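You operate a simulated robot arm through the tools that you are given. There is no shell and no other tool. Be economical: measure what you need, move in short steps, check, and stop when the job is done.

You are at the controls of a simulated robot arm. One attempt, no reset.

JOB
Pile some things up. At the end: the white double daisy is on the bench middle; the green spring tin from the tree end is on the bench middle, with the brown pine cone from there on top of it and the blue round cell on top of that; whatever was shut is shut again. Leave all else as you found it, and nothing knocked over. Set down upright: spring tin, double daisy.
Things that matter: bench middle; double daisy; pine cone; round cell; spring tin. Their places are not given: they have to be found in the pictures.

Only the result counts: the job must be done as asked and must still hold three seconds after the hand-in. Knocking over, shifting, dropping, spilling or breaking anything else fails it.

ROBOT AND FRAMES
A 7-joint arm with a two-finger parallel gripper, fixed in place. Base frame: the origin is at the foot of the arm, x ahead of it, y to its left, z up; the work surface is at about z = 0.95. Readings come in m, degrees, newtons and seconds.
Its first joint turns from -166.0 to 166.0 degrees. Payload 4.4 kg.
The TCP is the grasp point between the finger pads, 0.023 m short of the fingertips. In the tool frame z runs along the fingers and y along their closing line. The gripper opens to 0.094 m. The fingers are 0.038 m wide and 0.01 m thick; the gripper's body (0.054 by 0.096 m) begins 0.039 m behind the TCP.
Orientation is that of the tool frame in the base frame, as a unit quaternion [w, x, y, z]. With the fingers straight down and closing along the base's y, the tool's x points along the base's -x, its y along +y and its z along -z.

CONTROLS
- The arm moves only by the tool send_rows. Its argument "series" is text: rows parted by semicolons, each of 7 numbers parted by spaces: the shift along the tool's x, y, z in units of 50 mm (1.0 is 50 mm), then the turn, a rotation vector about the tool's x, y, z in units of 4 degrees (1.0 is 4 degrees), then the gripper command, from -1 (fully open) to 1 (shut), values between in proportion. In form: x y z rx ry rz gripper; .... A call has 1 to 10 rows; each row shifts and turns the commanded pose from where the row before left it, along the tool's axes as they then stand. A call with a number of a shift or a turn outside -1 to 1 is refused whole. Rows are played at 5 a second. More than 0.05 m and 8.6 degrees between two rows, or a gripper value outside its range, and nothing of the call is played. Where a pose cannot be reached the arm comes as near as it can. A force on the tool above 40 N (or 10 N above the force at the start of the call, whichever is more), or a blocked arm, ends the call early, and 0.2 s more pass. The fingers move at their own pace (about 0.072 m/s each) and stop on an object; they squeeze with about 21 N. The grip force told is the motor's: it shows also when the fingers shut on nothing. Time passes only in rows, and 0.2 s behind the last, so rows that do not move let the fingers close. The reply holds the time, the measured pose of the TCP, the force on the tool along the base axes, the opening and the grip force, in the units named above and with some noise, with the torque about the TCP (base axes, N m) and any sound that the robot's microphone picked up.
- Cameras (640 x 400 px; columns grow to the right, rows downward): "scene" is fixed at [0.0596, -0.6589, 1.5435]; the picture's right is [0.81, -0.59, 0.00], its down [-0.22, -0.31, -0.93] and it looks along [0.54, 0.75, -0.38] (base axes); focal length 325 px, centre (320, 200). "wrist" rides on the gripper at [0.086, 0.016, -0.074] in the tool frame; the picture's right is [-0.18, 0.98, 0.00], its down [-0.58, -0.11, -0.81] and it looks along [-0.79, -0.15, 0.59] (tool axes); focal length 243 px, centre (320, 200).
- snapshot(camera): a new picture of that camera. The clock stands still meanwhile.
- probe_pixels(camera, pixels): for up to 12 pixels [column, row] of the newest picture of that camera ("zoom" is the newest enlarged one), the place [x, y, z] in the base frame of the surface seen there, good to about 0.003 m, but the place of the scene camera against the robot may be out by one fixed shift of up to 0.025 m in any direction. The clock stands still meanwhile.
- enlarge(camera, box): a new picture of the part [left, top, right, bottom] of that camera's present view, enlarged. The clock stands still meanwhile.
- sign_off(): hands the job in; it is judged then, once.

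Go step by step. Measure first, check grasps and placings, and put right what went wrong. The budget is 80 turns and 46 pictures, counting those below and the enlarged ones. Unless the task says otherwise, let go and move clear before handing in, and close with one line.

The tools are called after ">>>" as a command line: name --argument value ..., lists and objects as JSON in quotes. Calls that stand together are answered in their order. send_rows: Moves the arm, as the interface text tells. Its arguments: {"type":"object","properties":{"series":{"type":"string"}},"required":["series"]} The other tools are called the same way: snapshot (camera) takes a picture; probe_pixels (camera, pixels) gives the place of the surface under pixels of a picture; enlarge (camera, box) takes an enlarged picture of a part of a camera's view; sign_off () hands the job in.

At the start:

```text
time: 0.0
ee_pos: [0.58, 0.2783, 1.2748]
ee_rot: [0.0, 0.0, 1.0, 0.0]
ft_force: [0.0, -0.4, -0.4]
torque: [-0.02, 0.01, -0.02]
width: 0.0939
gripper_force: 0.1
```

scene: 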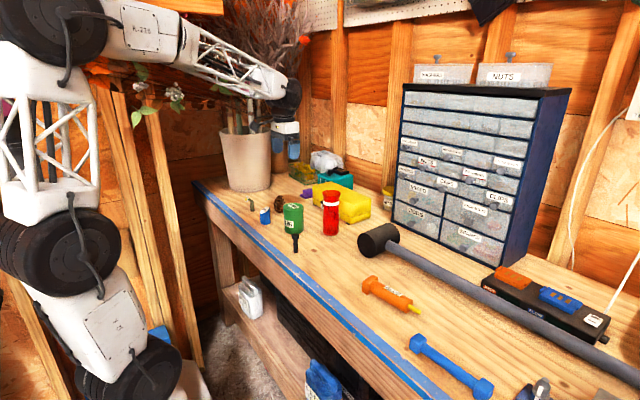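
wrist: 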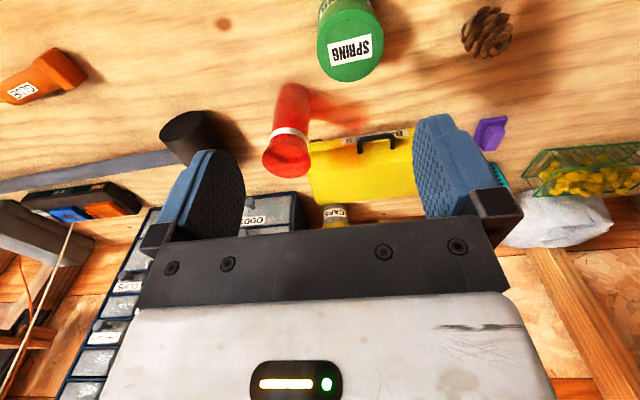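

The scene shows the green tin near (293,215), a cone near (280,200), a blue cell near (265,215). The daisy isn't clear yet, so I'll enlarge to find it.

>>> enlarge --camera "scene" --box '[220, 140, 420, 265]'

>>> enlarge --camera "scene" --box '[340, 220, 640, 400]'

>>> enlarge --camera "scene" --box '[80, 40, 330, 200]'

```text
3.20 times, centred on (320, 202) of scene
```

zoom: 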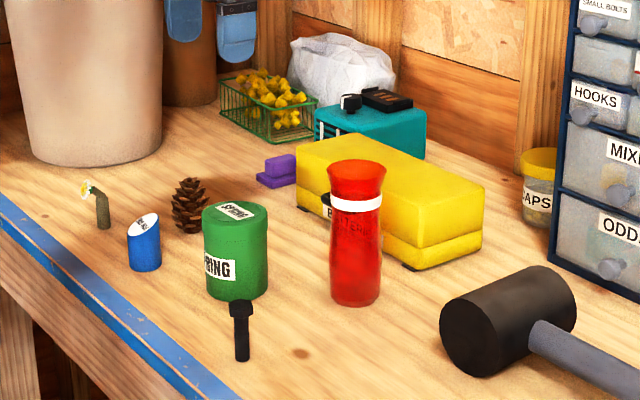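

```text
2.13 times, centred on (490, 310) of scene
```

zoom: 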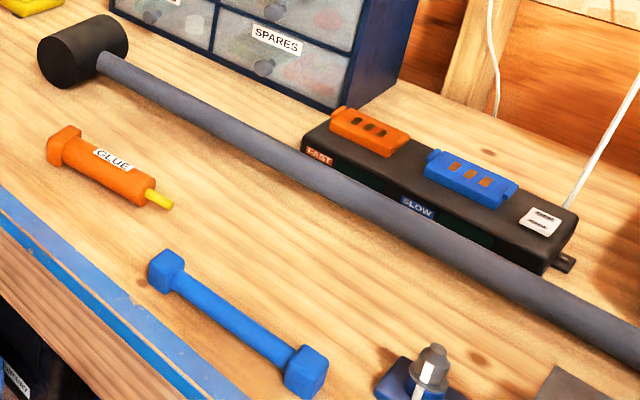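

```text
2.50 times, centred on (205, 120) of scene
```

zoom: 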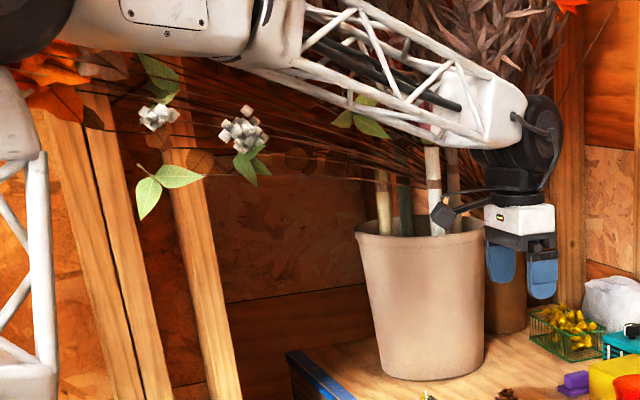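

The small flower with a bent stem is at about (248,200). I'll look closer at the group, and get positions.

>>> enlarge --camera "scene" --box '[236, 180, 316, 255]'

>>> probe_pixels --camera "scene" --pixels '[[200, 185], [300, 275], [420, 385], [331, 198], [370, 290], [400, 300], [378, 240], [440, 355], [490, 385], [340, 275], [410, 220], [505, 300]]'

>>> enlarge --camera "wrist" --box '[0, 0, 640, 250]'

```text
5.33 times, centred on (276, 218) of scene
```

zoom: 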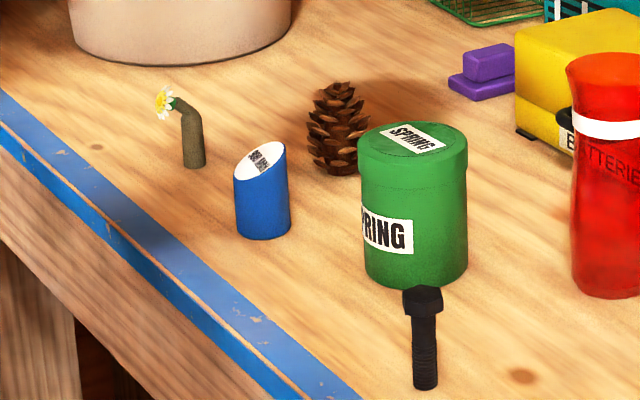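

```text
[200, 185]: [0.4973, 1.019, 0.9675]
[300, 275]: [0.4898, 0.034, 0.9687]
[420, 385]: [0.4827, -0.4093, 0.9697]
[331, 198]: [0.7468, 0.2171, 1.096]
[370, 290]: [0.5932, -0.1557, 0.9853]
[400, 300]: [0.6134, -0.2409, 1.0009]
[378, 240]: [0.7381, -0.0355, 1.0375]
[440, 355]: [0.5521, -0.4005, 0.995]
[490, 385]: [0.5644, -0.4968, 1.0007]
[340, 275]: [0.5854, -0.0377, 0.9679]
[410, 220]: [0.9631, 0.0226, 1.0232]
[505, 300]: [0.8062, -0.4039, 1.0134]
```

```text
1.00 times, centred on (320, 125) of wrist (not enlarged: the box is as wide or as high as the picture)
```

zoom: 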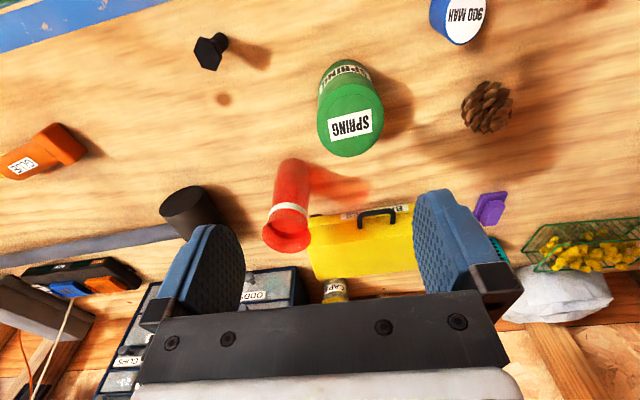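

The group at the tree end is clear: daisy, blue cell, cone, tin, with a bolt standing in front. I'll swing right with the wrist camera to see the rest of the bench before choosing a middle spot.

>>> send_rows --series "0.8 -1 -1 0 0 0 -1;0.8 -1 -1 0 0 0 -1;0 -1 0 0 0 0 -1;0 -1 0 0 0 0 -1;0 -1 0 0 0 0 -1;0 -1 0 0 0 0 -1;0 -1 0 0 0 0 -1;0 0 0 0 0 0 -1"

>>> snapshot --camera "wrist"

>>> send_rows --series "0 -1 0 0 0 0 -1;0 -1 0 0 0 0 -1;0 -1 0 0 0 0 -1;0 -1 0 0 0 0 -1;0 -1 0 0 0 0 -1;0 -1 0 0 0 0 -1;0 -1 0 0 0 0 -1;0 0 0 0 0 0 -1"

>>> snapshot --camera "wrist"

>>> snapshot --camera "scene"

```text
refused: row 1 steps farther than a row can; nothing moved
```

```text
38 pictures are left
```

wrist: 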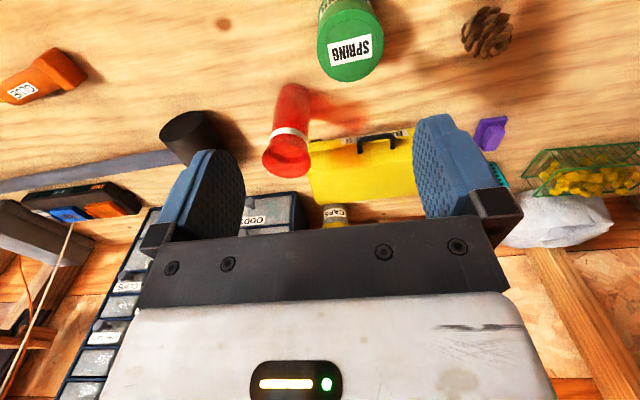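

```text
time: 1.8
ee_pos: [0.5799, -0.076, 1.2739]
ee_rot: [0.001, 0.0, 1.0, 0.0]
ft_force: [0.9, 0.5, -1.3]
torque: [-0.03, 0.01, 0.0]
width: 0.0938
gripper_force: 0.0
```

```text
37 pictures are left
```

wrist: 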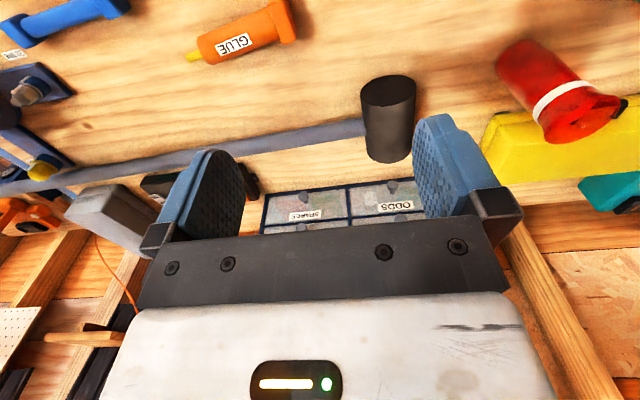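

```text
36 pictures are left
```

scene: 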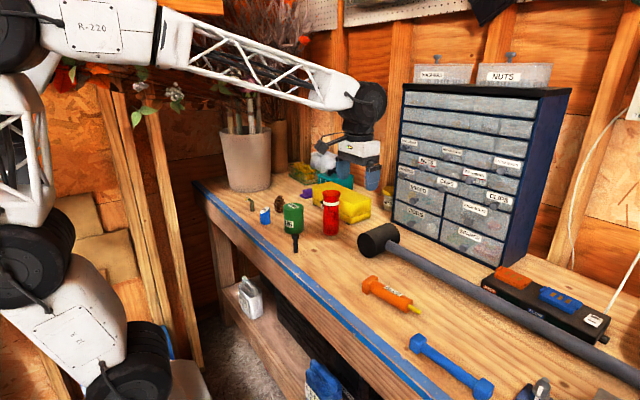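

The middle of the bench between glue and tin looks free. I'll survey further right once for another daisy or cell.

>>> send_rows --series "0.6 -0.8 0 0 0 0 -1;0.6 -0.8 0 0 0 0 -1;0.6 -0.8 0 0 0 0 -1;0 -1 0 0 0 0 -1;0 -1 0 0 0 0 -1;0 -1 0 0 0 0 -1;0 -1 0 0 0 0 -1;0 -1 0 0 0 0 -1;0 -1 0 0 0 0 -1;0 0 0 0 0 0 -1"

>>> snapshot --camera "wrist"

```text
time: 4.0
ee_pos: [0.4895, -0.4917, 1.2758]
ee_rot: [0.0, 0.0, 1.0, 0.0]
ft_force: [0.3, -0.2, 0.3]
torque: [-0.01, 0.0, 0.02]
width: 0.0941
gripper_force: 0.1
```

```text
35 pictures are left
```

wrist: 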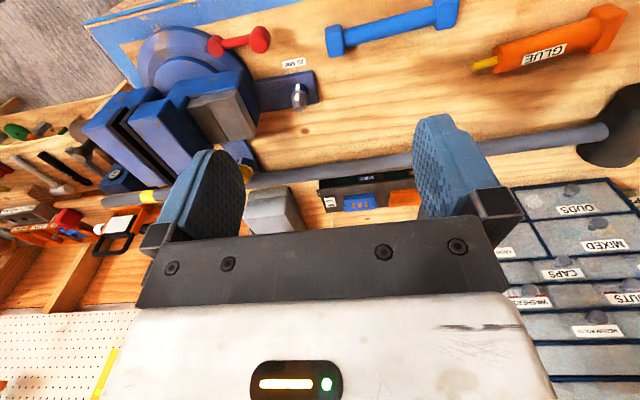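

Vise end is at the far right, with no daisies there. Now I'll go to the tree end for a close look.

>>> send_rows --series "0 1 0 0 0 0 -1;0 1 0 0 0 0 -1;0 1 0 0 0 0 -1;0 1 0 0 0 0 -1;0 1 0 0 0 0 -1;0 1 0 0 0 0 -1;0 1 0 0 0 0 -1;0 1 0 0 0 0 -1;0 1 0 0 0 0 -1;0 1 0 0 0 0 -1"

>>> send_rows --series "0.3 0.9 0 0 0 0 -1;0.3 0.9 0 0 0 0 -1;0.3 0.9 0 0 0 0 -1;0.3 0.9 0 0 0 0 -1;0 1 0 0 0 0 -1;0 1 0 0 0 0 -1;0 1 0 0 0 0 -1;0 1 0 0 0 0 -1;0 1 0 0 0 0 -1;0 0 0 0 0 0 -1"

>>> snapshot --camera "wrist"

>>> enlarge --camera "wrist" --box '[200, 0, 520, 200]'

```text
time: 6.2
ee_pos: [0.4914, 0.0081, 1.2746]
ee_rot: [0.0, 0.0, 1.0, 0.0]
ft_force: [0.2, 0.5, -0.8]
torque: [0.02, 0.04, 0.03]
width: 0.0941
gripper_force: 0.2
```

```text
time: 8.4
ee_pos: [0.4306, 0.4379, 1.2765]
ee_rot: [0.0, 0.0, 1.0, 0.001]
ft_force: [0.1, 0.3, 0.4]
torque: [0.0, 0.02, -0.03]
width: 0.0943
gripper_force: 0.1
```

```text
34 pictures are left
```

wrist: 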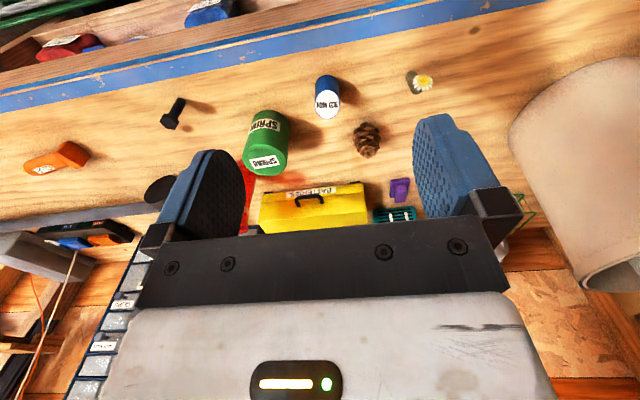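

```text
2.00 times, centred on (360, 100) of wrist
```

zoom: 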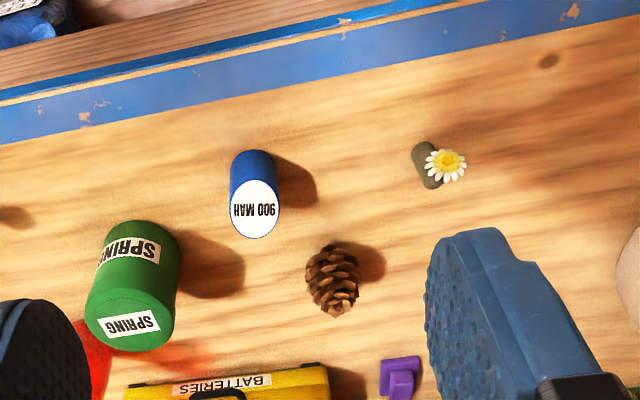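

The yellow case reads BATTERIES, and the daisy and the 900 MAH cell stand in the open. I'll zoom on both and on the lower shelf to be sure they're the right ones.

>>> enlarge --camera "wrist" --box '[300, 55, 460, 155]'

>>> enlarge --camera "wrist" --box '[0, 0, 260, 160]'

>>> enlarge --camera "scene" --box '[300, 150, 400, 212]'

```text
4.00 times, centred on (380, 105) of wrist
```

zoom: 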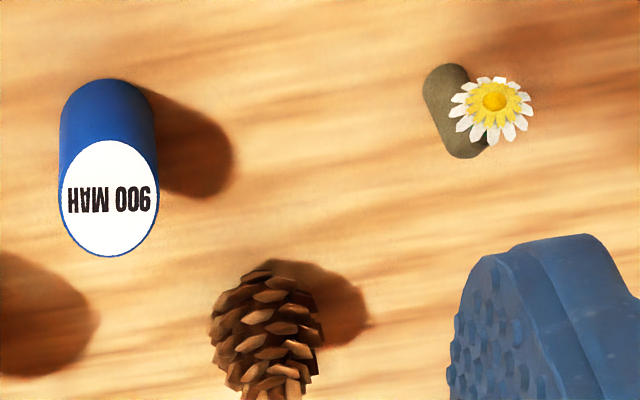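

```text
2.46 times, centred on (130, 80) of wrist
```

zoom: 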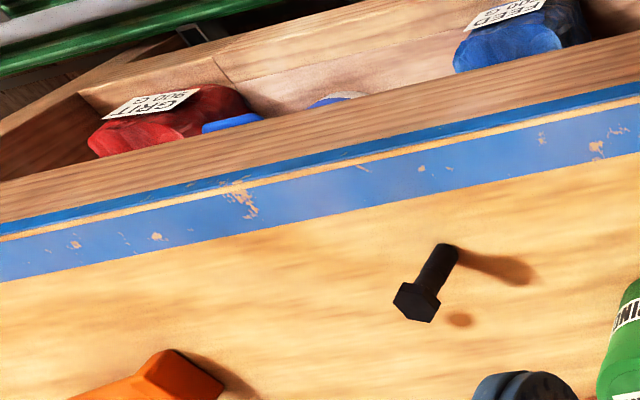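

```text
6.40 times, centred on (350, 181) of scene
```

zoom: 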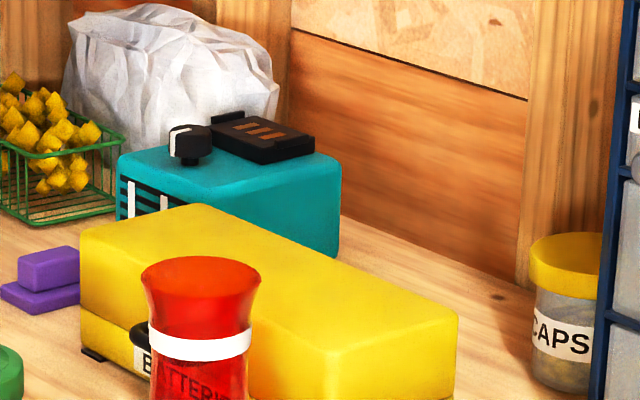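

The daisy indeed has two petal rings, and the cell is blue and round with a label on top. I'll probe geometry for all.

>>> probe_pixels --camera "wrist" --pixels '[[327.5, 104.5], [327.5, 93], [327.5, 116], [318, 104], [337, 104], [327.5, 80], [423, 80], [412.5, 82.5], [410, 73], [416, 92.5], [366, 130], [366, 150]]'

>>> probe_pixels --camera "wrist" --pixels '[[264, 163], [246, 158], [286, 158], [264, 150], [266, 172], [270, 115], [179, 101], [168, 124], [330, 150], [60, 150], [150, 150], [400, 190]]'

```text
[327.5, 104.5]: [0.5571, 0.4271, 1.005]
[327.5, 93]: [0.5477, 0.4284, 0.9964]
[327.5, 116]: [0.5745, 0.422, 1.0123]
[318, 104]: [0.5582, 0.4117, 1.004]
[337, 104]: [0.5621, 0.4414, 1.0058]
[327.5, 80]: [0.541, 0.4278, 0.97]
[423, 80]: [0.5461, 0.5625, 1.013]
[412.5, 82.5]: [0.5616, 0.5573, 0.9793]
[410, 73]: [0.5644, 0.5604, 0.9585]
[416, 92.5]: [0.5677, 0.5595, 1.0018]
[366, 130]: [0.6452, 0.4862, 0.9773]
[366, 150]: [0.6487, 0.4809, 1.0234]
```

```text
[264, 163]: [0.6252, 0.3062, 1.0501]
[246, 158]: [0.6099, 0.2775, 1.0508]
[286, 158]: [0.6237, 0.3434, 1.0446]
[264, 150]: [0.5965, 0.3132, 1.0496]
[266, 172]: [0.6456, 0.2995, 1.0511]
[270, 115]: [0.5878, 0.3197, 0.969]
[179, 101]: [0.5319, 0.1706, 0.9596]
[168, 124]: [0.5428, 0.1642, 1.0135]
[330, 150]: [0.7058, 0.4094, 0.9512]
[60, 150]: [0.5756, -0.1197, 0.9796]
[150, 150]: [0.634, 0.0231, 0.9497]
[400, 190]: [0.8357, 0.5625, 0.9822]
```

Cell spans a 0.034 m disk at (0.562,0.427), the cone tip is (0.649,0.481,1.02), tin centre about (0.62,0.31), bolt at (0.54,0.167), daisy stem near (0.57,0.56). I'll go down toward the daisy for a close view.

>>> send_rows --series "-0.3 0.6 0.5 0 0 0 -1;-0.3 0.6 0.5 0 0 0 -1;-0.3 0.6 0.5 0 0 0 -1;-0.2 0.6 0.5 0 0 0 -1;0 0 0.5 0 0 0 -1;0 0 0 0 0 0 -1"

>>> snapshot --camera "wrist"

```text
time: 9.8
ee_pos: [0.4872, 0.5602, 1.1491]
ee_rot: [0.0, 0.001, 1.0, 0.0]
ft_force: [0.3, -0.7, 1.2]
torque: [-0.03, -0.02, -0.04]
width: 0.094
gripper_force: 0.0
```

```text
29 pictures are left
```

wrist: 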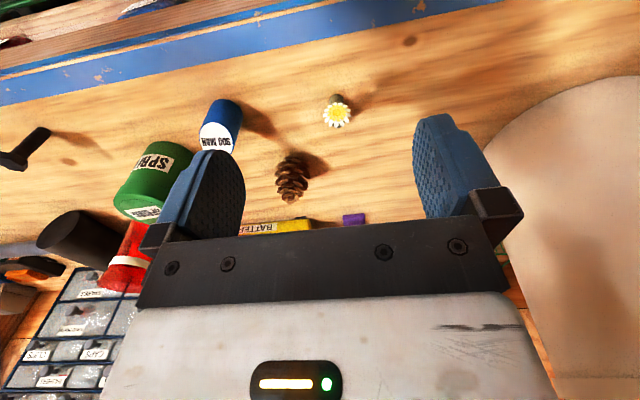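

The daisy is at (337,112) in the wrist view. I'll zoom and probe it, plus pot wall points.

>>> enlarge --camera "wrist" --box '[297, 80, 377, 130]'

>>> probe_pixels --camera "wrist" --pixels '[[337, 115], [326, 115], [349, 115], [337, 104], [337, 125], [335, 98], [336, 101], [480, 140], [500, 120], [530, 110], [470, 170], [292, 180]]'

```text
8.00 times, centred on (337, 105) of wrist
```

zoom: 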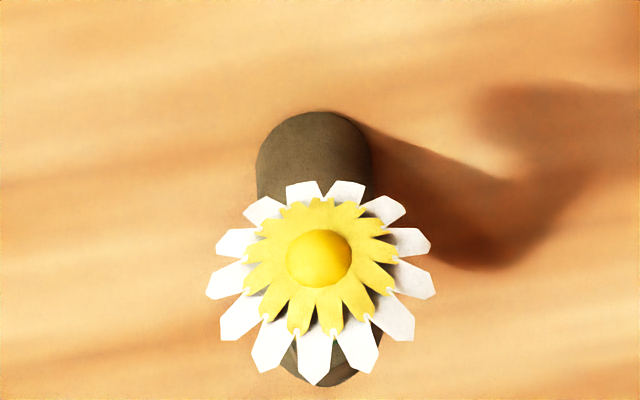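

```text
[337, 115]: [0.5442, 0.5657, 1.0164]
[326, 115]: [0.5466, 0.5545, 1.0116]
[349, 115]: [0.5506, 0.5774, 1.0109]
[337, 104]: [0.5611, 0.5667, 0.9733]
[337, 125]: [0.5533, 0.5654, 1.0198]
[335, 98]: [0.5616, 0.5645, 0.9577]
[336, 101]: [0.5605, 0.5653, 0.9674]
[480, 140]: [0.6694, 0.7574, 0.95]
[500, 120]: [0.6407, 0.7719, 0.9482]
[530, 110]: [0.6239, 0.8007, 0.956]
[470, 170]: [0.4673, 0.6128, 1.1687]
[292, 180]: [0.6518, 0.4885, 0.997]
```

Stem centre is about (0.569,0.565) with the flower overhanging toward -x, up to z 1.02. I'll move over x=0.58 and descend to 0.987, then grip the stem behind the flower.

>>> send_rows --series "-0.93 0.05 0 0 0 0 -1;-0.93 0.05 0 0 0 0 -1;0 0 0 0 0 0 -1;0 0 0.8 0 0 0 -1;0 0 0.8 0 0 0 -1;0 0 0.8 0 0 0 -1;0 0 0.5 0 0 0 -1;0 0 0.34 0 0 0 -1;0 0 0 0 0 0 -1"

>>> snapshot --camera "wrist"

```text
time: 11.8
ee_pos: [0.5788, 0.562, 0.9879]
ee_rot: [0.0, 0.001, 1.0, 0.0]
ft_force: [-0.2, -0.7, 4.9]
torque: [0.03, 0.08, 0.03]
width: 0.0939
gripper_force: 0.1
```

```text
27 pictures are left
```

wrist: 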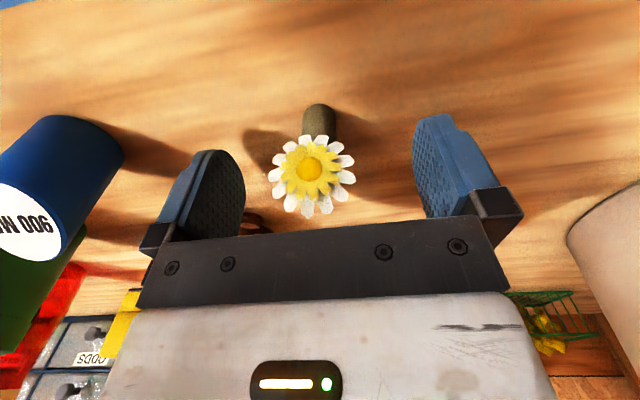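

The flower sits between the fingers, slightly in front, so I'll close the gripper.

>>> send_rows --series "0 0 0 0 0 0 1;0 0 0 0 0 0 1;0 0 0 0 0 0 1;0 0 0 0 0 0 1;0 0 0 0 0 0 1"

>>> snapshot --camera "wrist"

```text
time: 13.0
ee_pos: [0.5783, 0.563, 0.9876]
ee_rot: [0.0, 0.0, 1.0, 0.001]
ft_force: [1.3, 0.3, 5.9]
torque: [0.1, 0.09, -0.03]
width: 0.0253
gripper_force: 21.2
```

```text
26 pictures are left
```

wrist: 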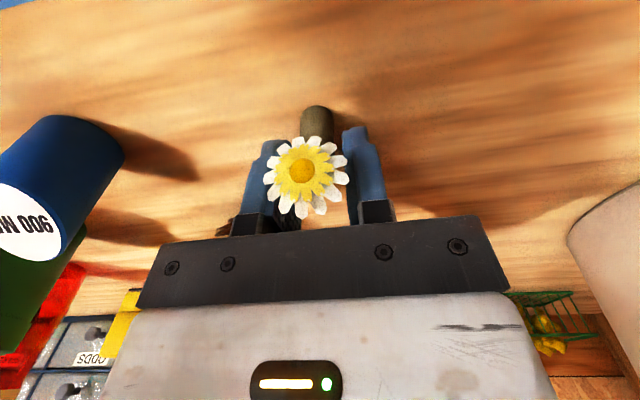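

It stopped at 0.025 m with firm force, gripping the flower-head width or stem. I'll lift gently and check.

>>> send_rows --series "0 0 -0.2 0 0 0 1;0 0 -0.4 0 0 0 1;0 0 -0.6 0 0 0 1;0 0 0 0 0 0 1"

>>> snapshot --camera "wrist"

>>> enlarge --camera "scene" --box '[220, 140, 320, 230]'

```text
time: 14.0
ee_pos: [0.5781, 0.5643, 1.049]
ee_rot: [0.0, 0.0, 1.0, 0.0]
ft_force: [1.0, 0.3, -0.7]
torque: [0.0, 0.02, 0.02]
width: 0.0251
gripper_force: 20.7
```

```text
25 pictures are left
```

wrist: 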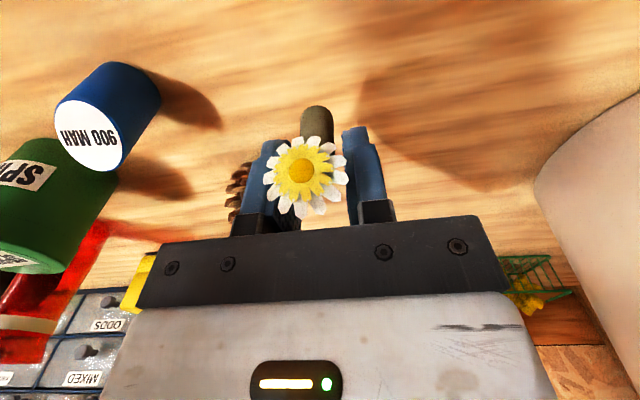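

```text
4.44 times, centred on (270, 185) of scene
```

zoom: 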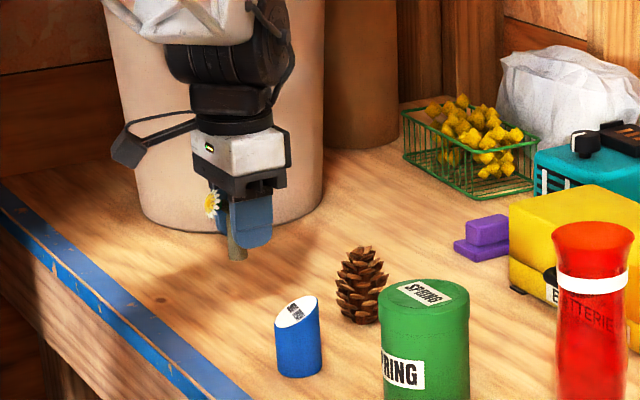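

The daisy is held upright. I'll lift and carry it to about (0.565,-0.01).

>>> send_rows --series "0 0 -0.9 0 0 0 1;0 0 -0.9 0 0 0 1;0 -0.95 0 0 0 0 1;0 -0.95 0 0 0 0 1;0 -0.95 0 0 0 0 1;0 -0.95 0 0 0 0 1;0 -0.95 0 0 0 0 1;0 -0.95 0 0 0 0 1;0.1 -0.95 0 0 0 0 1;0.1 -0.95 0 0 0 0 1"

>>> send_rows --series "0 -0.95 0 0 0 0 1;0 -0.95 0 0 0 0 1;0 -0.95 0 0 0 0 1;0 -0.95 0 0 0 0 1;0 0 0.5 0 0 0 1;0 0 0.8 0 0 0 1;0 0 0.8 0 0 0 1;0 0 0.5 0 0 0 1;0 0 0.2 0 0 0 1;0 0 0 0 0 0 1"

```text
time: 16.2
ee_pos: [0.5678, 0.1806, 1.1373]
ee_rot: [0.0, 0.0, 1.0, 0.0]
ft_force: [0.4, 0.2, 0.2]
torque: [0.01, -0.01, -0.04]
width: 0.0253
gripper_force: 21.0
```

```text
time: 18.4
ee_pos: [0.5691, -0.0075, 0.997]
ee_rot: [0.0, 0.0, 1.0, 0.0]
ft_force: [-0.1, -0.3, -0.6]
torque: [0.05, -0.02, 0.02]
width: 0.0252
gripper_force: 20.9
```

Just above the bench (about 9 mm). I'll lower the rest slowly and check for force.

>>> send_rows --series "0 0 0.1 0 0 0 1;0 0 0.05 0 0 0 1;0 0 0.03 0 0 0 1;0 0 0 0 0 0 1"

>>> snapshot --camera "wrist"

```text
time: 19.4
ee_pos: [0.5685, -0.0064, 0.9882]
ee_rot: [0.0, 0.0, 1.0, 0.0]
ft_force: [-0.5, -0.7, 1.4]
torque: [-0.02, 0.02, 0.02]
width: 0.0254
gripper_force: 21.9
```

```text
23 pictures are left
```

wrist: 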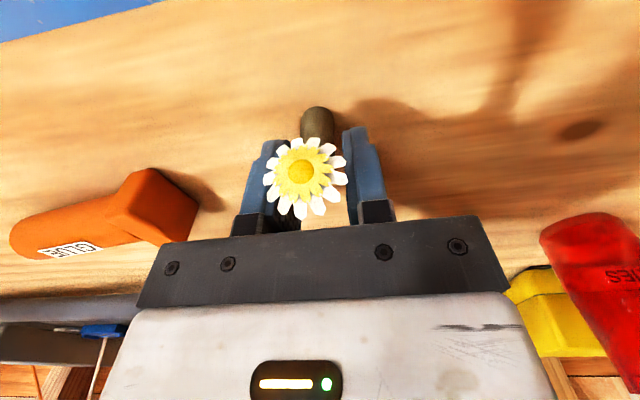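

Slight contact force is showing. I'll lower another 1.5 mm, then open only partway since the glue tube is near on the left.

>>> send_rows --series "0 0 0.03 0 0 0 1;0 0 0 0 0 0 1"

>>> send_rows --series "0 0 0 0 0 0 0.3;0 0 0 0 0 0 0.0;0 0 0 0 0 0 0.0;0 0 -0.3 0 0 0 0;0 0 -0.9 0 0 0 0;0 0 -1 0 0 0 0;0 0 -1 0 0 0 0;0 0 0 0 0 0 -1"

>>> snapshot --camera "wrist"

```text
time: 20.0
ee_pos: [0.5687, -0.0074, 0.9882]
ee_rot: [0.002, 0.0, 1.0, 0.0]
ft_force: [-2.8, -2.7, 24.0]
torque: [0.0, 0.48, 0.02]
width: 0.0253
gripper_force: 21.0
```

```text
time: 21.8
ee_pos: [0.5689, -0.0077, 1.1475]
ee_rot: [0.0, 0.0, 1.0, 0.0]
ft_force: [0.7, -0.4, -0.4]
torque: [-0.04, 0.0, 0.03]
width: 0.0941
gripper_force: 0.0
```

```text
22 pictures are left
```

wrist: 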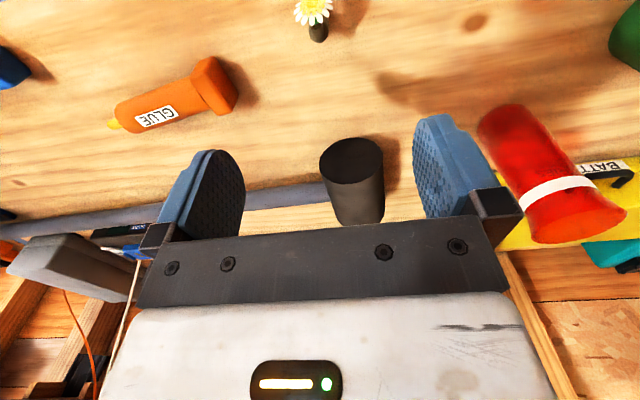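

The daisy stands upright at (315,15). I'll probe surroundings for the tin's spot.

>>> probe_pixels --camera "wrist" --pixels '[[314, 12], [318, 36], [325, 165], [376, 150], [350, 160], [235, 85], [490, 115], [500, 150], [400, 100], [350, 215], [560, 160], [215, 110]]'

```text
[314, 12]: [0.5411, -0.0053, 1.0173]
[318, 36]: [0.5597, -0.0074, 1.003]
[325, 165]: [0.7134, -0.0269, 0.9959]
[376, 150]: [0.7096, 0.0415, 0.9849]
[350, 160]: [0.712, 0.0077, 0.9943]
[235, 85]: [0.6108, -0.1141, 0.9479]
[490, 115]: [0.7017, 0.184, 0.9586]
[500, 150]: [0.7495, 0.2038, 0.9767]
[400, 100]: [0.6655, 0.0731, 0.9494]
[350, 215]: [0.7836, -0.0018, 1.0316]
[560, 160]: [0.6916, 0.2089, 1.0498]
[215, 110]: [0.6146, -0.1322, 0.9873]
```

Mallet head begins at x 0.70 and the red jar at about (0.72,0.2), so (0.625,0.075) is clear for the tin. I'll go above the tin and look before closing.

>>> send_rows --series "-0.15 0.9 0 0 0 0 -1;-0.15 0.9 0 0 0 0 -1;-0.15 0.9 0 0 0 0 -1;-0.15 0.9 0 0 0 0 -1;-0.15 0.9 0 0 0 0 -1;-0.15 0.9 0 0 0 0 -1;-0.16 0.96 0 0 0 0 -1;0 0 0.3 0 0 0 -1;0 0 0 0 0 0 -1"

>>> snapshot --camera "wrist"

```text
time: 23.8
ee_pos: [0.6212, 0.3116, 1.1303]
ee_rot: [0.0, 0.0, 1.0, 0.0]
ft_force: [0.9, -0.6, 0.2]
torque: [0.01, 0.01, 0.01]
width: 0.094
gripper_force: 0.1
```

```text
21 pictures are left
```

wrist: 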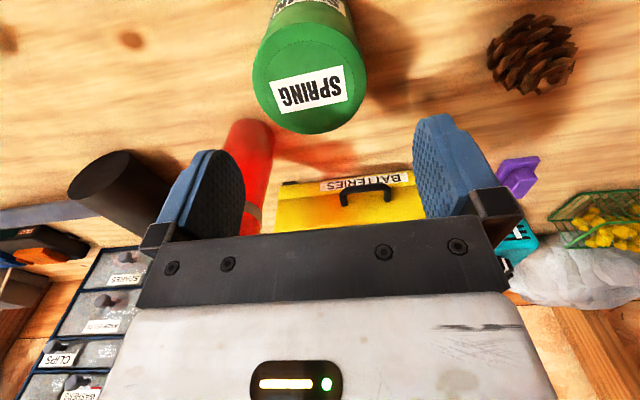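

Tin top circle is centred at about (309,80). I'll probe its edges to centre the grip.

>>> probe_pixels --camera "wrist" --pixels '[[309, 131], [255, 85], [364, 82], [305, 28], [309, 80], [290, 20], [535, 50], [540, 85], [498, 60], [572, 62], [535, 20]]'

```text
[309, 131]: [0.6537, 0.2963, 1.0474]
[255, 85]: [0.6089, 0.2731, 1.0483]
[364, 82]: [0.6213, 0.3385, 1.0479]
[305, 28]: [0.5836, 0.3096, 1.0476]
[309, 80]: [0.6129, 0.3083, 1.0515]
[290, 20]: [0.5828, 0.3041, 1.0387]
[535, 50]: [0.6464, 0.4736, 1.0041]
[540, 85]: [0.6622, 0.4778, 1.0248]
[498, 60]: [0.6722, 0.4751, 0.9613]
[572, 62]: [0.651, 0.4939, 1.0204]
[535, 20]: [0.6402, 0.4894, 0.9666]
```

Tin centre is (0.619,0.306), radius 0.035. I'll descend to z 1.02 and close.

>>> send_rows --series "0.04 -0.1 0 0 0 0 -1;0 0 0.6 0 0 0 -1;0 0 0.8 0 0 0 -1;0 0 0.6 0 0 0 -1;0 0 0.2 0 0 0 -1;0 0 0 0 0 0 -1;0 0 0 0 0 0 1;0 0 0 0 0 0 1;0 0 0 0 0 0 1;0 0 0 0 0 0 1"

>>> send_rows --series "0 0 -0.2 0 0 0 1;0 0 -0.4 0 0 0 1;0 0 0 0 0 0 1"

>>> snapshot --camera "wrist"

```text
time: 26.0
ee_pos: [0.6192, 0.3032, 1.021]
ee_rot: [0.0, 0.0, 1.0, 0.0]
ft_force: [0.8, 0.5, -0.4]
torque: [0.03, -0.08, 0.0]
width: 0.0754
gripper_force: 21.0
```

```text
time: 26.8
ee_pos: [0.6176, 0.3038, 1.0524]
ee_rot: [0.0, 0.001, 1.0, -0.001]
ft_force: [0.0, -0.8, -1.5]
torque: [-0.02, -0.01, 0.01]
width: 0.0749
gripper_force: 20.9
```

```text
20 pictures are left
```

wrist: 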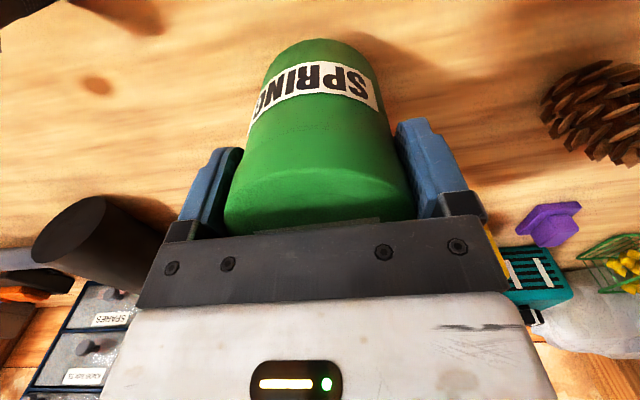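

Tin is held straight. I'll lift 60 mm, carry to y=0.075 and lower to near contact (grasp z was 1.021).

>>> send_rows --series "0 0 -0.6 0 0 0 1;0 0 -0.6 0 0 0 1;-0.02 -0.9 0 0 0 0 1;-0.02 -0.9 0 0 0 0 1;-0.02 -0.9 0 0 0 0 1;-0.02 -0.9 0 0 0 0 1;-0.02 -0.97 0 0 0 0 1;0 0 0.6 0 0 0 1;0 0 0.6 0 0 0 1;0 0 0 0 0 0 1"

>>> send_rows --series "0 0 0.3 0 0 0 1;0 0 0.2 0 0 0 1;0 0 0.08 0 0 0 1;0 0 0 0 0 0 1"

```text
time: 29.0
ee_pos: [0.6254, 0.076, 1.051]
ee_rot: [-0.001, 0.0, 1.0, 0.001]
ft_force: [-0.2, 0.0, -1.3]
torque: [0.0, -0.01, -0.01]
width: 0.0757
gripper_force: 21.1
```

```text
time: 30.0
ee_pos: [0.6247, 0.0766, 1.0236]
ee_rot: [0.0, 0.0, 1.0, 0.0]
ft_force: [0.4, -0.4, -1.7]
torque: [0.04, 0.02, -0.02]
width: 0.0754
gripper_force: 21.2
```

Still about 2–3 mm up with no contact. I'll ease down 3 mm.

>>> send_rows --series "0 0 0.04 0 0 0 1;0 0 0.02 0 0 0 1;0 0 0 0 0 0 1"

```text
time: 30.8
ee_pos: [0.625, 0.078, 1.0205]
ee_rot: [0.001, 0.0, 1.0, 0.0]
ft_force: [0.8, -7.8, 16.4]
torque: [-0.42, -0.1, -0.05]
width: 0.0754
gripper_force: 21.5
```

Contact made (16 N). Releasing and rising.

>>> send_rows --series "0 0 -0.02 0 0 0 1;0 0 0 0 0 0 -0.8;0 0 0 0 0 0 -1;0 0 0 0 0 0 -1;0 0 -0.5 0 0 0 -1;0 0 -1 0 0 0 -1;0 0 -1 0 0 0 -1;0 0 0 0 0 0 -1"

>>> snapshot --camera "wrist"

```text
time: 32.6
ee_pos: [0.6234, 0.0758, 1.146]
ee_rot: [0.0, 0.0, 1.0, 0.001]
ft_force: [0.0, 0.6, 0.3]
torque: [-0.02, 0.0, 0.0]
width: 0.0942
gripper_force: 0.1
```

```text
19 pictures are left
```

wrist: 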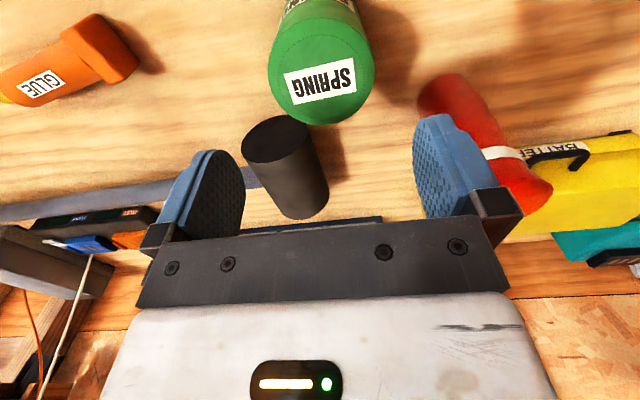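

>>> probe_pixels --camera "wrist" --pixels '[[322, 122], [270, 75], [374, 75], [320, 20], [322, 72], [310, 40]]'

>>> send_rows --series "0.3 0.95 0 0 0 0 -1;0.3 0.95 0 0 0 0 -1;0.3 0.95 0 0 0 0 -1;0.3 0.95 0 0 0 0 -1;0 1 0 0 0 0 -1;0 1 0 0 0 0 -1;0 1 0 0 0 0 -1;0 1 0 0 0 0 -1;0 0 0 0 0 0 -1"

>>> snapshot --camera "wrist"

```text
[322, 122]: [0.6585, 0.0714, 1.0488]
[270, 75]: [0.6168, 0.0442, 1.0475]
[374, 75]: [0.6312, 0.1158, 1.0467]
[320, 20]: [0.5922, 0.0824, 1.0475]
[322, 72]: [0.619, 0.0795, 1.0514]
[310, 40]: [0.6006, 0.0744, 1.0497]
```

```text
time: 34.6
ee_pos: [0.5611, 0.4691, 1.1465]
ee_rot: [-0.001, 0.0, 1.0, 0.0]
ft_force: [0.1, 0.3, 1.2]
torque: [0.01, 0.01, 0.01]
width: 0.0939
gripper_force: 0.0
```

```text
18 pictures are left
```

wrist: 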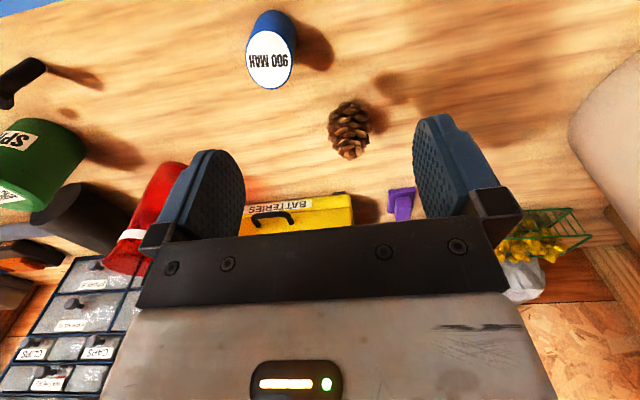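

The tin stands with its top centre at (0.625,0.079,1.049). Now the cone: zoom and probe.

>>> enlarge --camera "wrist" --box '[300, 80, 396, 170]'

>>> probe_pixels --camera "wrist" --pixels '[[348, 105], [332, 120], [366, 117], [335, 135], [366, 140], [350, 150], [350, 157], [350, 130], [341, 148], [360, 148], [348, 102], [350, 140]]'

```text
4.44 times, centred on (348, 125) of wrist
```

zoom: 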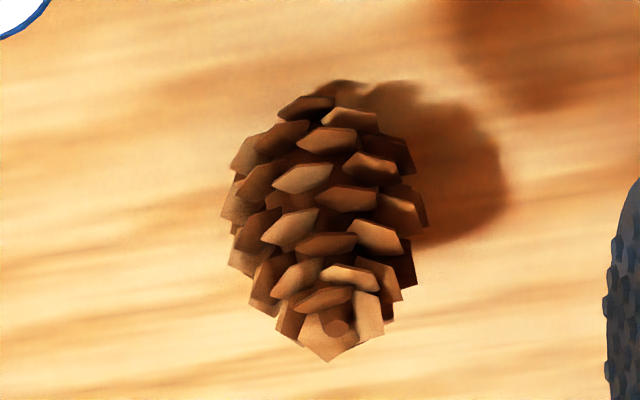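

```text
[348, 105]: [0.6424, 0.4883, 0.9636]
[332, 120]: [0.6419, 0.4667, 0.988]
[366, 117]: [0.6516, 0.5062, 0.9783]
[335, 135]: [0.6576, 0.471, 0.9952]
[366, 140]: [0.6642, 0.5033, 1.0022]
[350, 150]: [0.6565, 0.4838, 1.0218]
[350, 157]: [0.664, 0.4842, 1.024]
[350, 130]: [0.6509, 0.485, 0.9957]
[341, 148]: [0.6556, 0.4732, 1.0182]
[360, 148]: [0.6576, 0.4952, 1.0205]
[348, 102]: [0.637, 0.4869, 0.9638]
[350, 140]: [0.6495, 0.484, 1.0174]
```

The cone's axis is about (0.660,0.486), radius 0.02, top 1.025. I'll go down to z 0.993 and close.

>>> send_rows --series "-0.98 0.17 0 0 0 0 -1;-0.98 0.17 0 0 0 0 -1;0 0 0.6 0 0 0 -1;0 0 0.9 0 0 0 -1;0 0 0.8 0 0 0 -1;0 0 0.5 0 0 0 -1;0 0 0.26 0 0 0 -1;0 0 0 0 0 0 -1"

>>> snapshot --camera "wrist"

```text
time: 36.4
ee_pos: [0.6608, 0.4832, 0.9925]
ee_rot: [0.0, 0.0, 1.0, 0.001]
ft_force: [0.6, 0.3, 0.0]
torque: [0.03, -0.02, 0.01]
width: 0.0943
gripper_force: 0.0
```

```text
16 pictures are left
```

wrist: 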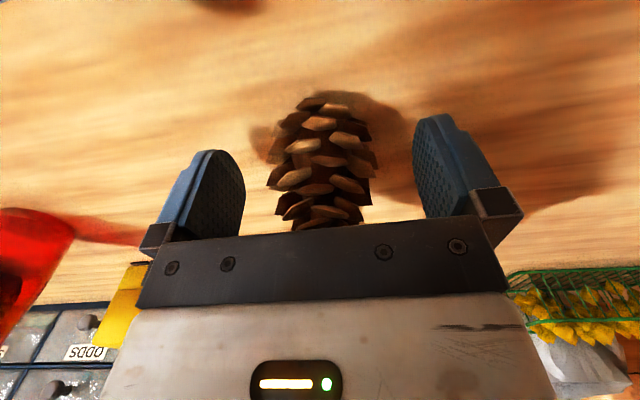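

The cone is centred between the fingers, with no contact. Closing, then a small lift.

>>> send_rows --series "0 0.02 0 0 0 0 0;0 0 0 0 0 0 0.5;0 0 0 0 0 0 1;0 0 0 0 0 0 1;0 0 0 0 0 0 1;0 0 0 0 0 0 1"

>>> send_rows --series "0 0 -0.2 0 0 0 1;0 0 -0.5 0 0 0 1;0 0 -0.5 0 0 0 1;0 0 0 0 0 0 1"

>>> snapshot --camera "wrist"

>>> enlarge --camera "scene" --box '[240, 130, 340, 230]'

```text
time: 37.8
ee_pos: [0.6623, 0.4847, 0.9927]
ee_rot: [0.0, -0.001, 1.0, 0.001]
ft_force: [-0.3, -0.2, 0.4]
torque: [0.0, -0.01, -0.03]
width: 0.0477
gripper_force: 20.9
```

```text
time: 38.8
ee_pos: [0.6614, 0.4853, 1.0533]
ee_rot: [0.0, 0.0, 1.0, 0.0]
ft_force: [-0.1, -0.2, -0.4]
torque: [0.01, 0.02, 0.0]
width: 0.0477
gripper_force: 21.3
```

```text
15 pictures are left
```

wrist: 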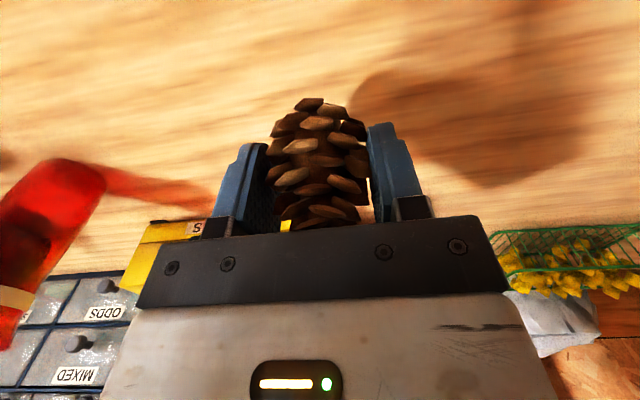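

```text
4.00 times, centred on (290, 180) of scene
```

zoom: 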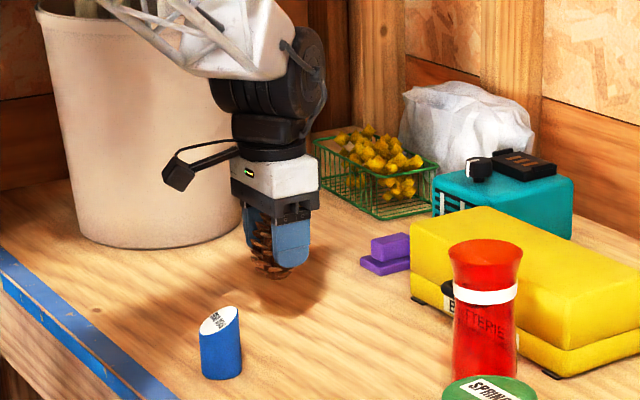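

The cone is held straight. Its bottom is ~0.043 below TCP, so the target TCP is (0.625,0.079,~1.092). I'll raise and carry.

>>> send_rows --series "0 0 -0.8 0 0 0 1;0 0 -0.8 0 0 0 1;0 0 -0.74 0 0 0 1;0.24 -0.9 0 0 0 0 1;0.24 -0.9 0 0 0 0 1;0.24 -0.9 0 0 0 0 1;0 -0.9 0 0 0 0 1;0 -0.9 0 0 0 0 1;0 -0.9 0 0 0 0 1;0 -0.9 0 0 0 0 1"

>>> send_rows --series "0 -0.9 0 0 0 0 1;0 -0.92 0 0 0 0 1;0 0 0.4 0 0 0 1;0 0 0.6 0 0 0 1;0 0 0.2 0 0 0 1;0 0 0 0 0 0 1"

>>> snapshot --camera "wrist"

```text
time: 41.0
ee_pos: [0.6267, 0.172, 1.1711]
ee_rot: [0.0, 0.0, 1.0, 0.0]
ft_force: [0.5, -1.0, -1.6]
torque: [0.03, -0.04, -0.02]
width: 0.0477
gripper_force: 21.0
```

```text
time: 42.4
ee_pos: [0.6252, 0.0793, 1.1098]
ee_rot: [0.0, 0.0, 1.0, 0.0]
ft_force: [-0.3, -0.3, -1.5]
torque: [0.02, 0.03, 0.02]
width: 0.0475
gripper_force: 21.0
```

```text
13 pictures are left
```

wrist: 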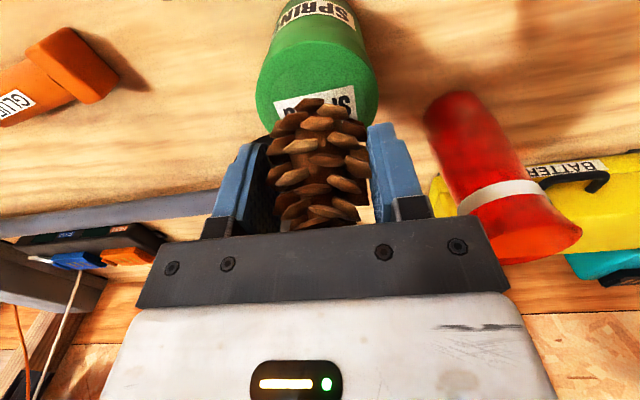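

Aligned over the tin, about 17 mm above. Lowering carefully.

>>> send_rows --series "0 0 0.16 0 0 0 1;0 0 0.1 0 0 0 1;0 0 0.04 0 0 0 1;0 0 0 0 0 0 1"

>>> send_rows --series "0 0 0.03 0 0 0 1;0 0 0 0 0 0 1"

```text
time: 43.4
ee_pos: [0.6247, 0.0799, 1.0954]
ee_rot: [-0.001, 0.0, 1.0, 0.0]
ft_force: [-0.6, 0.0, -0.4]
torque: [0.0, 0.0, 0.02]
width: 0.0478
gripper_force: 20.5
```

```text
time: 44.0
ee_pos: [0.6266, 0.0803, 1.0941]
ee_rot: [0.0, -0.001, 1.0, 0.001]
ft_force: [0.8, 0.6, 0.3]
torque: [0.02, -0.03, -0.01]
width: 0.0478
gripper_force: 20.8
```

>>> send_rows --series "0 0 0.03 0 0 0 1;0 0 0 0 0 0 1"

```text
time: 44.6
ee_pos: [0.6255, 0.0794, 1.0936]
ee_rot: [0.001, -0.001, 1.0, 0.0]
ft_force: [-2.5, -1.2, 17.7]
torque: [0.03, 0.17, 0.02]
width: 0.0475
gripper_force: 20.9
```

Contact at z 1.0936. Releasing and rising straight up.

>>> send_rows --series "0 0 -0.02 0 0 0 1;0 0 0 0 0 0 0.2;0 0 0 0 0 0 -0.3;0 0 0 0 0 0 -1;0 0 0 0 0 0 -1;0 0 -0.5 0 0 0 -1;0 0 -1 0 0 0 -1;0 0 -1 0 0 0 -1;0 0 0 0 0 0 -1"

>>> snapshot --camera "wrist"

>>> enlarge --camera "scene" --box '[240, 160, 400, 260]'

```text
time: 46.6
ee_pos: [0.6254, 0.0785, 1.2181]
ee_rot: [0.0, 0.0, 1.0, 0.0]
ft_force: [-0.5, -0.7, 0.6]
torque: [0.02, 0.01, 0.02]
width: 0.094
gripper_force: 0.0
```

```text
12 pictures are left
```

wrist: 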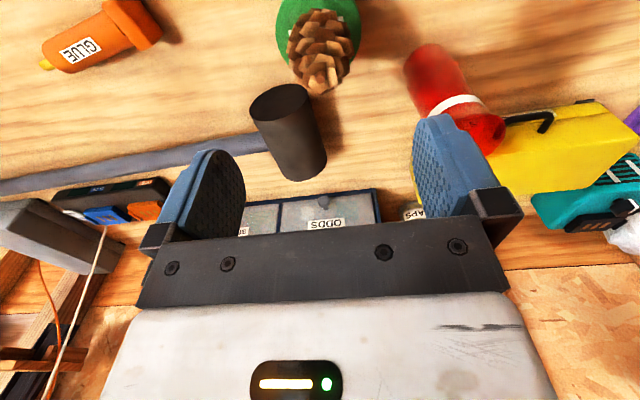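

```text
4.00 times, centred on (320, 210) of scene
```

zoom: 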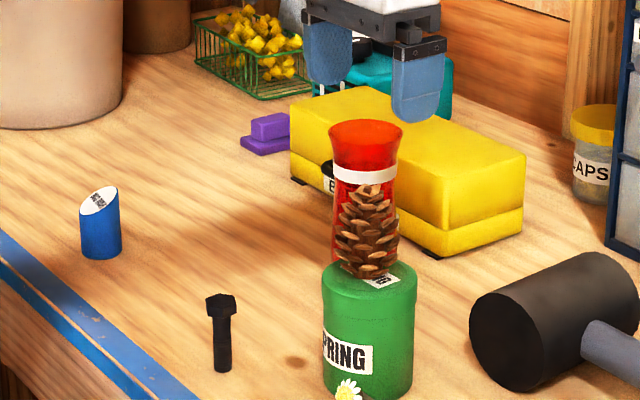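

The cone stands on the tin. I'll zoom on its top to find where the cell must sit.

>>> enlarge --camera "wrist" --box '[280, 5, 360, 105]'

>>> probe_pixels --camera "wrist" --pixels '[[318, 92], [318, 85], [318, 78], [318, 70], [308, 85], [328, 85], [312, 80], [325, 80], [318, 96], [308, 75], [330, 75], [318, 60]]'

```text
4.00 times, centred on (320, 55) of wrist
```

zoom: 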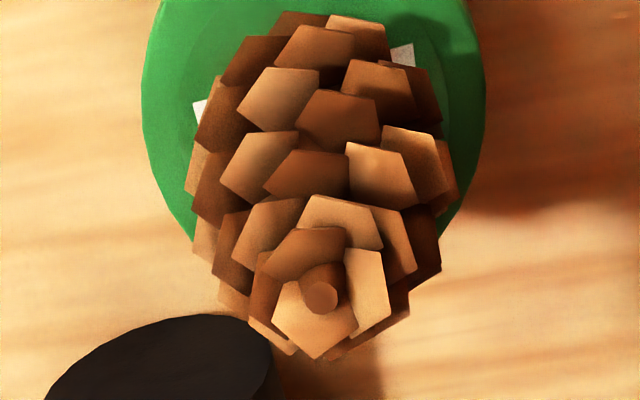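

```text
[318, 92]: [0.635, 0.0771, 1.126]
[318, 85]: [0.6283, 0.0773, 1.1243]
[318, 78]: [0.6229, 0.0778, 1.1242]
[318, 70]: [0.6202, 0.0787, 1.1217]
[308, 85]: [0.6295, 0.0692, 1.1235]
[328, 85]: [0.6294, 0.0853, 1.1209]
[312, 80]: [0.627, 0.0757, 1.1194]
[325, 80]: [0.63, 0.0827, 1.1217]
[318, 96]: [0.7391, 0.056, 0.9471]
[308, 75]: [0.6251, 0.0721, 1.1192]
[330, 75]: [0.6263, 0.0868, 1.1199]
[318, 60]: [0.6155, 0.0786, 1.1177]
```

The cone's top is a small plateau around (0.626,0.078), z ≈1.124. Now to the cell for a closer look.

>>> send_rows --series "0.3 0.9 0 0 0 0 -1;0.3 0.9 0 0 0 0 -1;0.3 0.9 0 0 0 0 -1;0.3 0.9 0 0 0 0 -1;0.3 0.9 0 0 0 0 -1;0.3 0.9 0 0 0 0 -1;0.3 0.9 0 0 0 0 -1;0 0.66 0.7 0 0 0 -1;0 0 0.9 0 0 0 -1;0 0 0 0 0 0 -1"

>>> snapshot --camera "wrist"

```text
time: 48.8
ee_pos: [0.5217, 0.4235, 1.1398]
ee_rot: [0.0, -0.001, 1.0, 0.001]
ft_force: [0.0, -0.3, 0.5]
torque: [0.01, -0.01, 0.01]
width: 0.0942
gripper_force: 0.0
```

```text
9 pictures are left
```

wrist: 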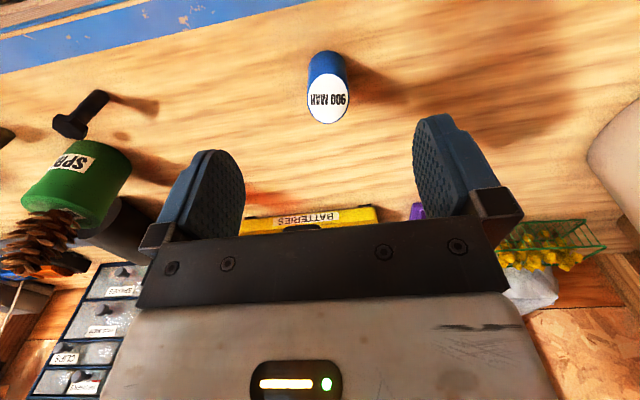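

>>> probe_pixels --camera "wrist" --pixels '[[328, 98], [309, 97], [346, 97], [328, 76], [328, 121], [327, 60], [326, 55], [310, 75], [344, 75]]'

```text
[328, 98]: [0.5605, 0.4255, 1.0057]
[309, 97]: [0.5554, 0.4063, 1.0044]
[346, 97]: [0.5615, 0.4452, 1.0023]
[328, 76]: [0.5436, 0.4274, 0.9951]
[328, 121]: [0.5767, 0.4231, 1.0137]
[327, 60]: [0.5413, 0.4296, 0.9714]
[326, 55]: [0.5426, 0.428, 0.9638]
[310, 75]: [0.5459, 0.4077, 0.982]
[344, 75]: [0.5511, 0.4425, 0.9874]
```

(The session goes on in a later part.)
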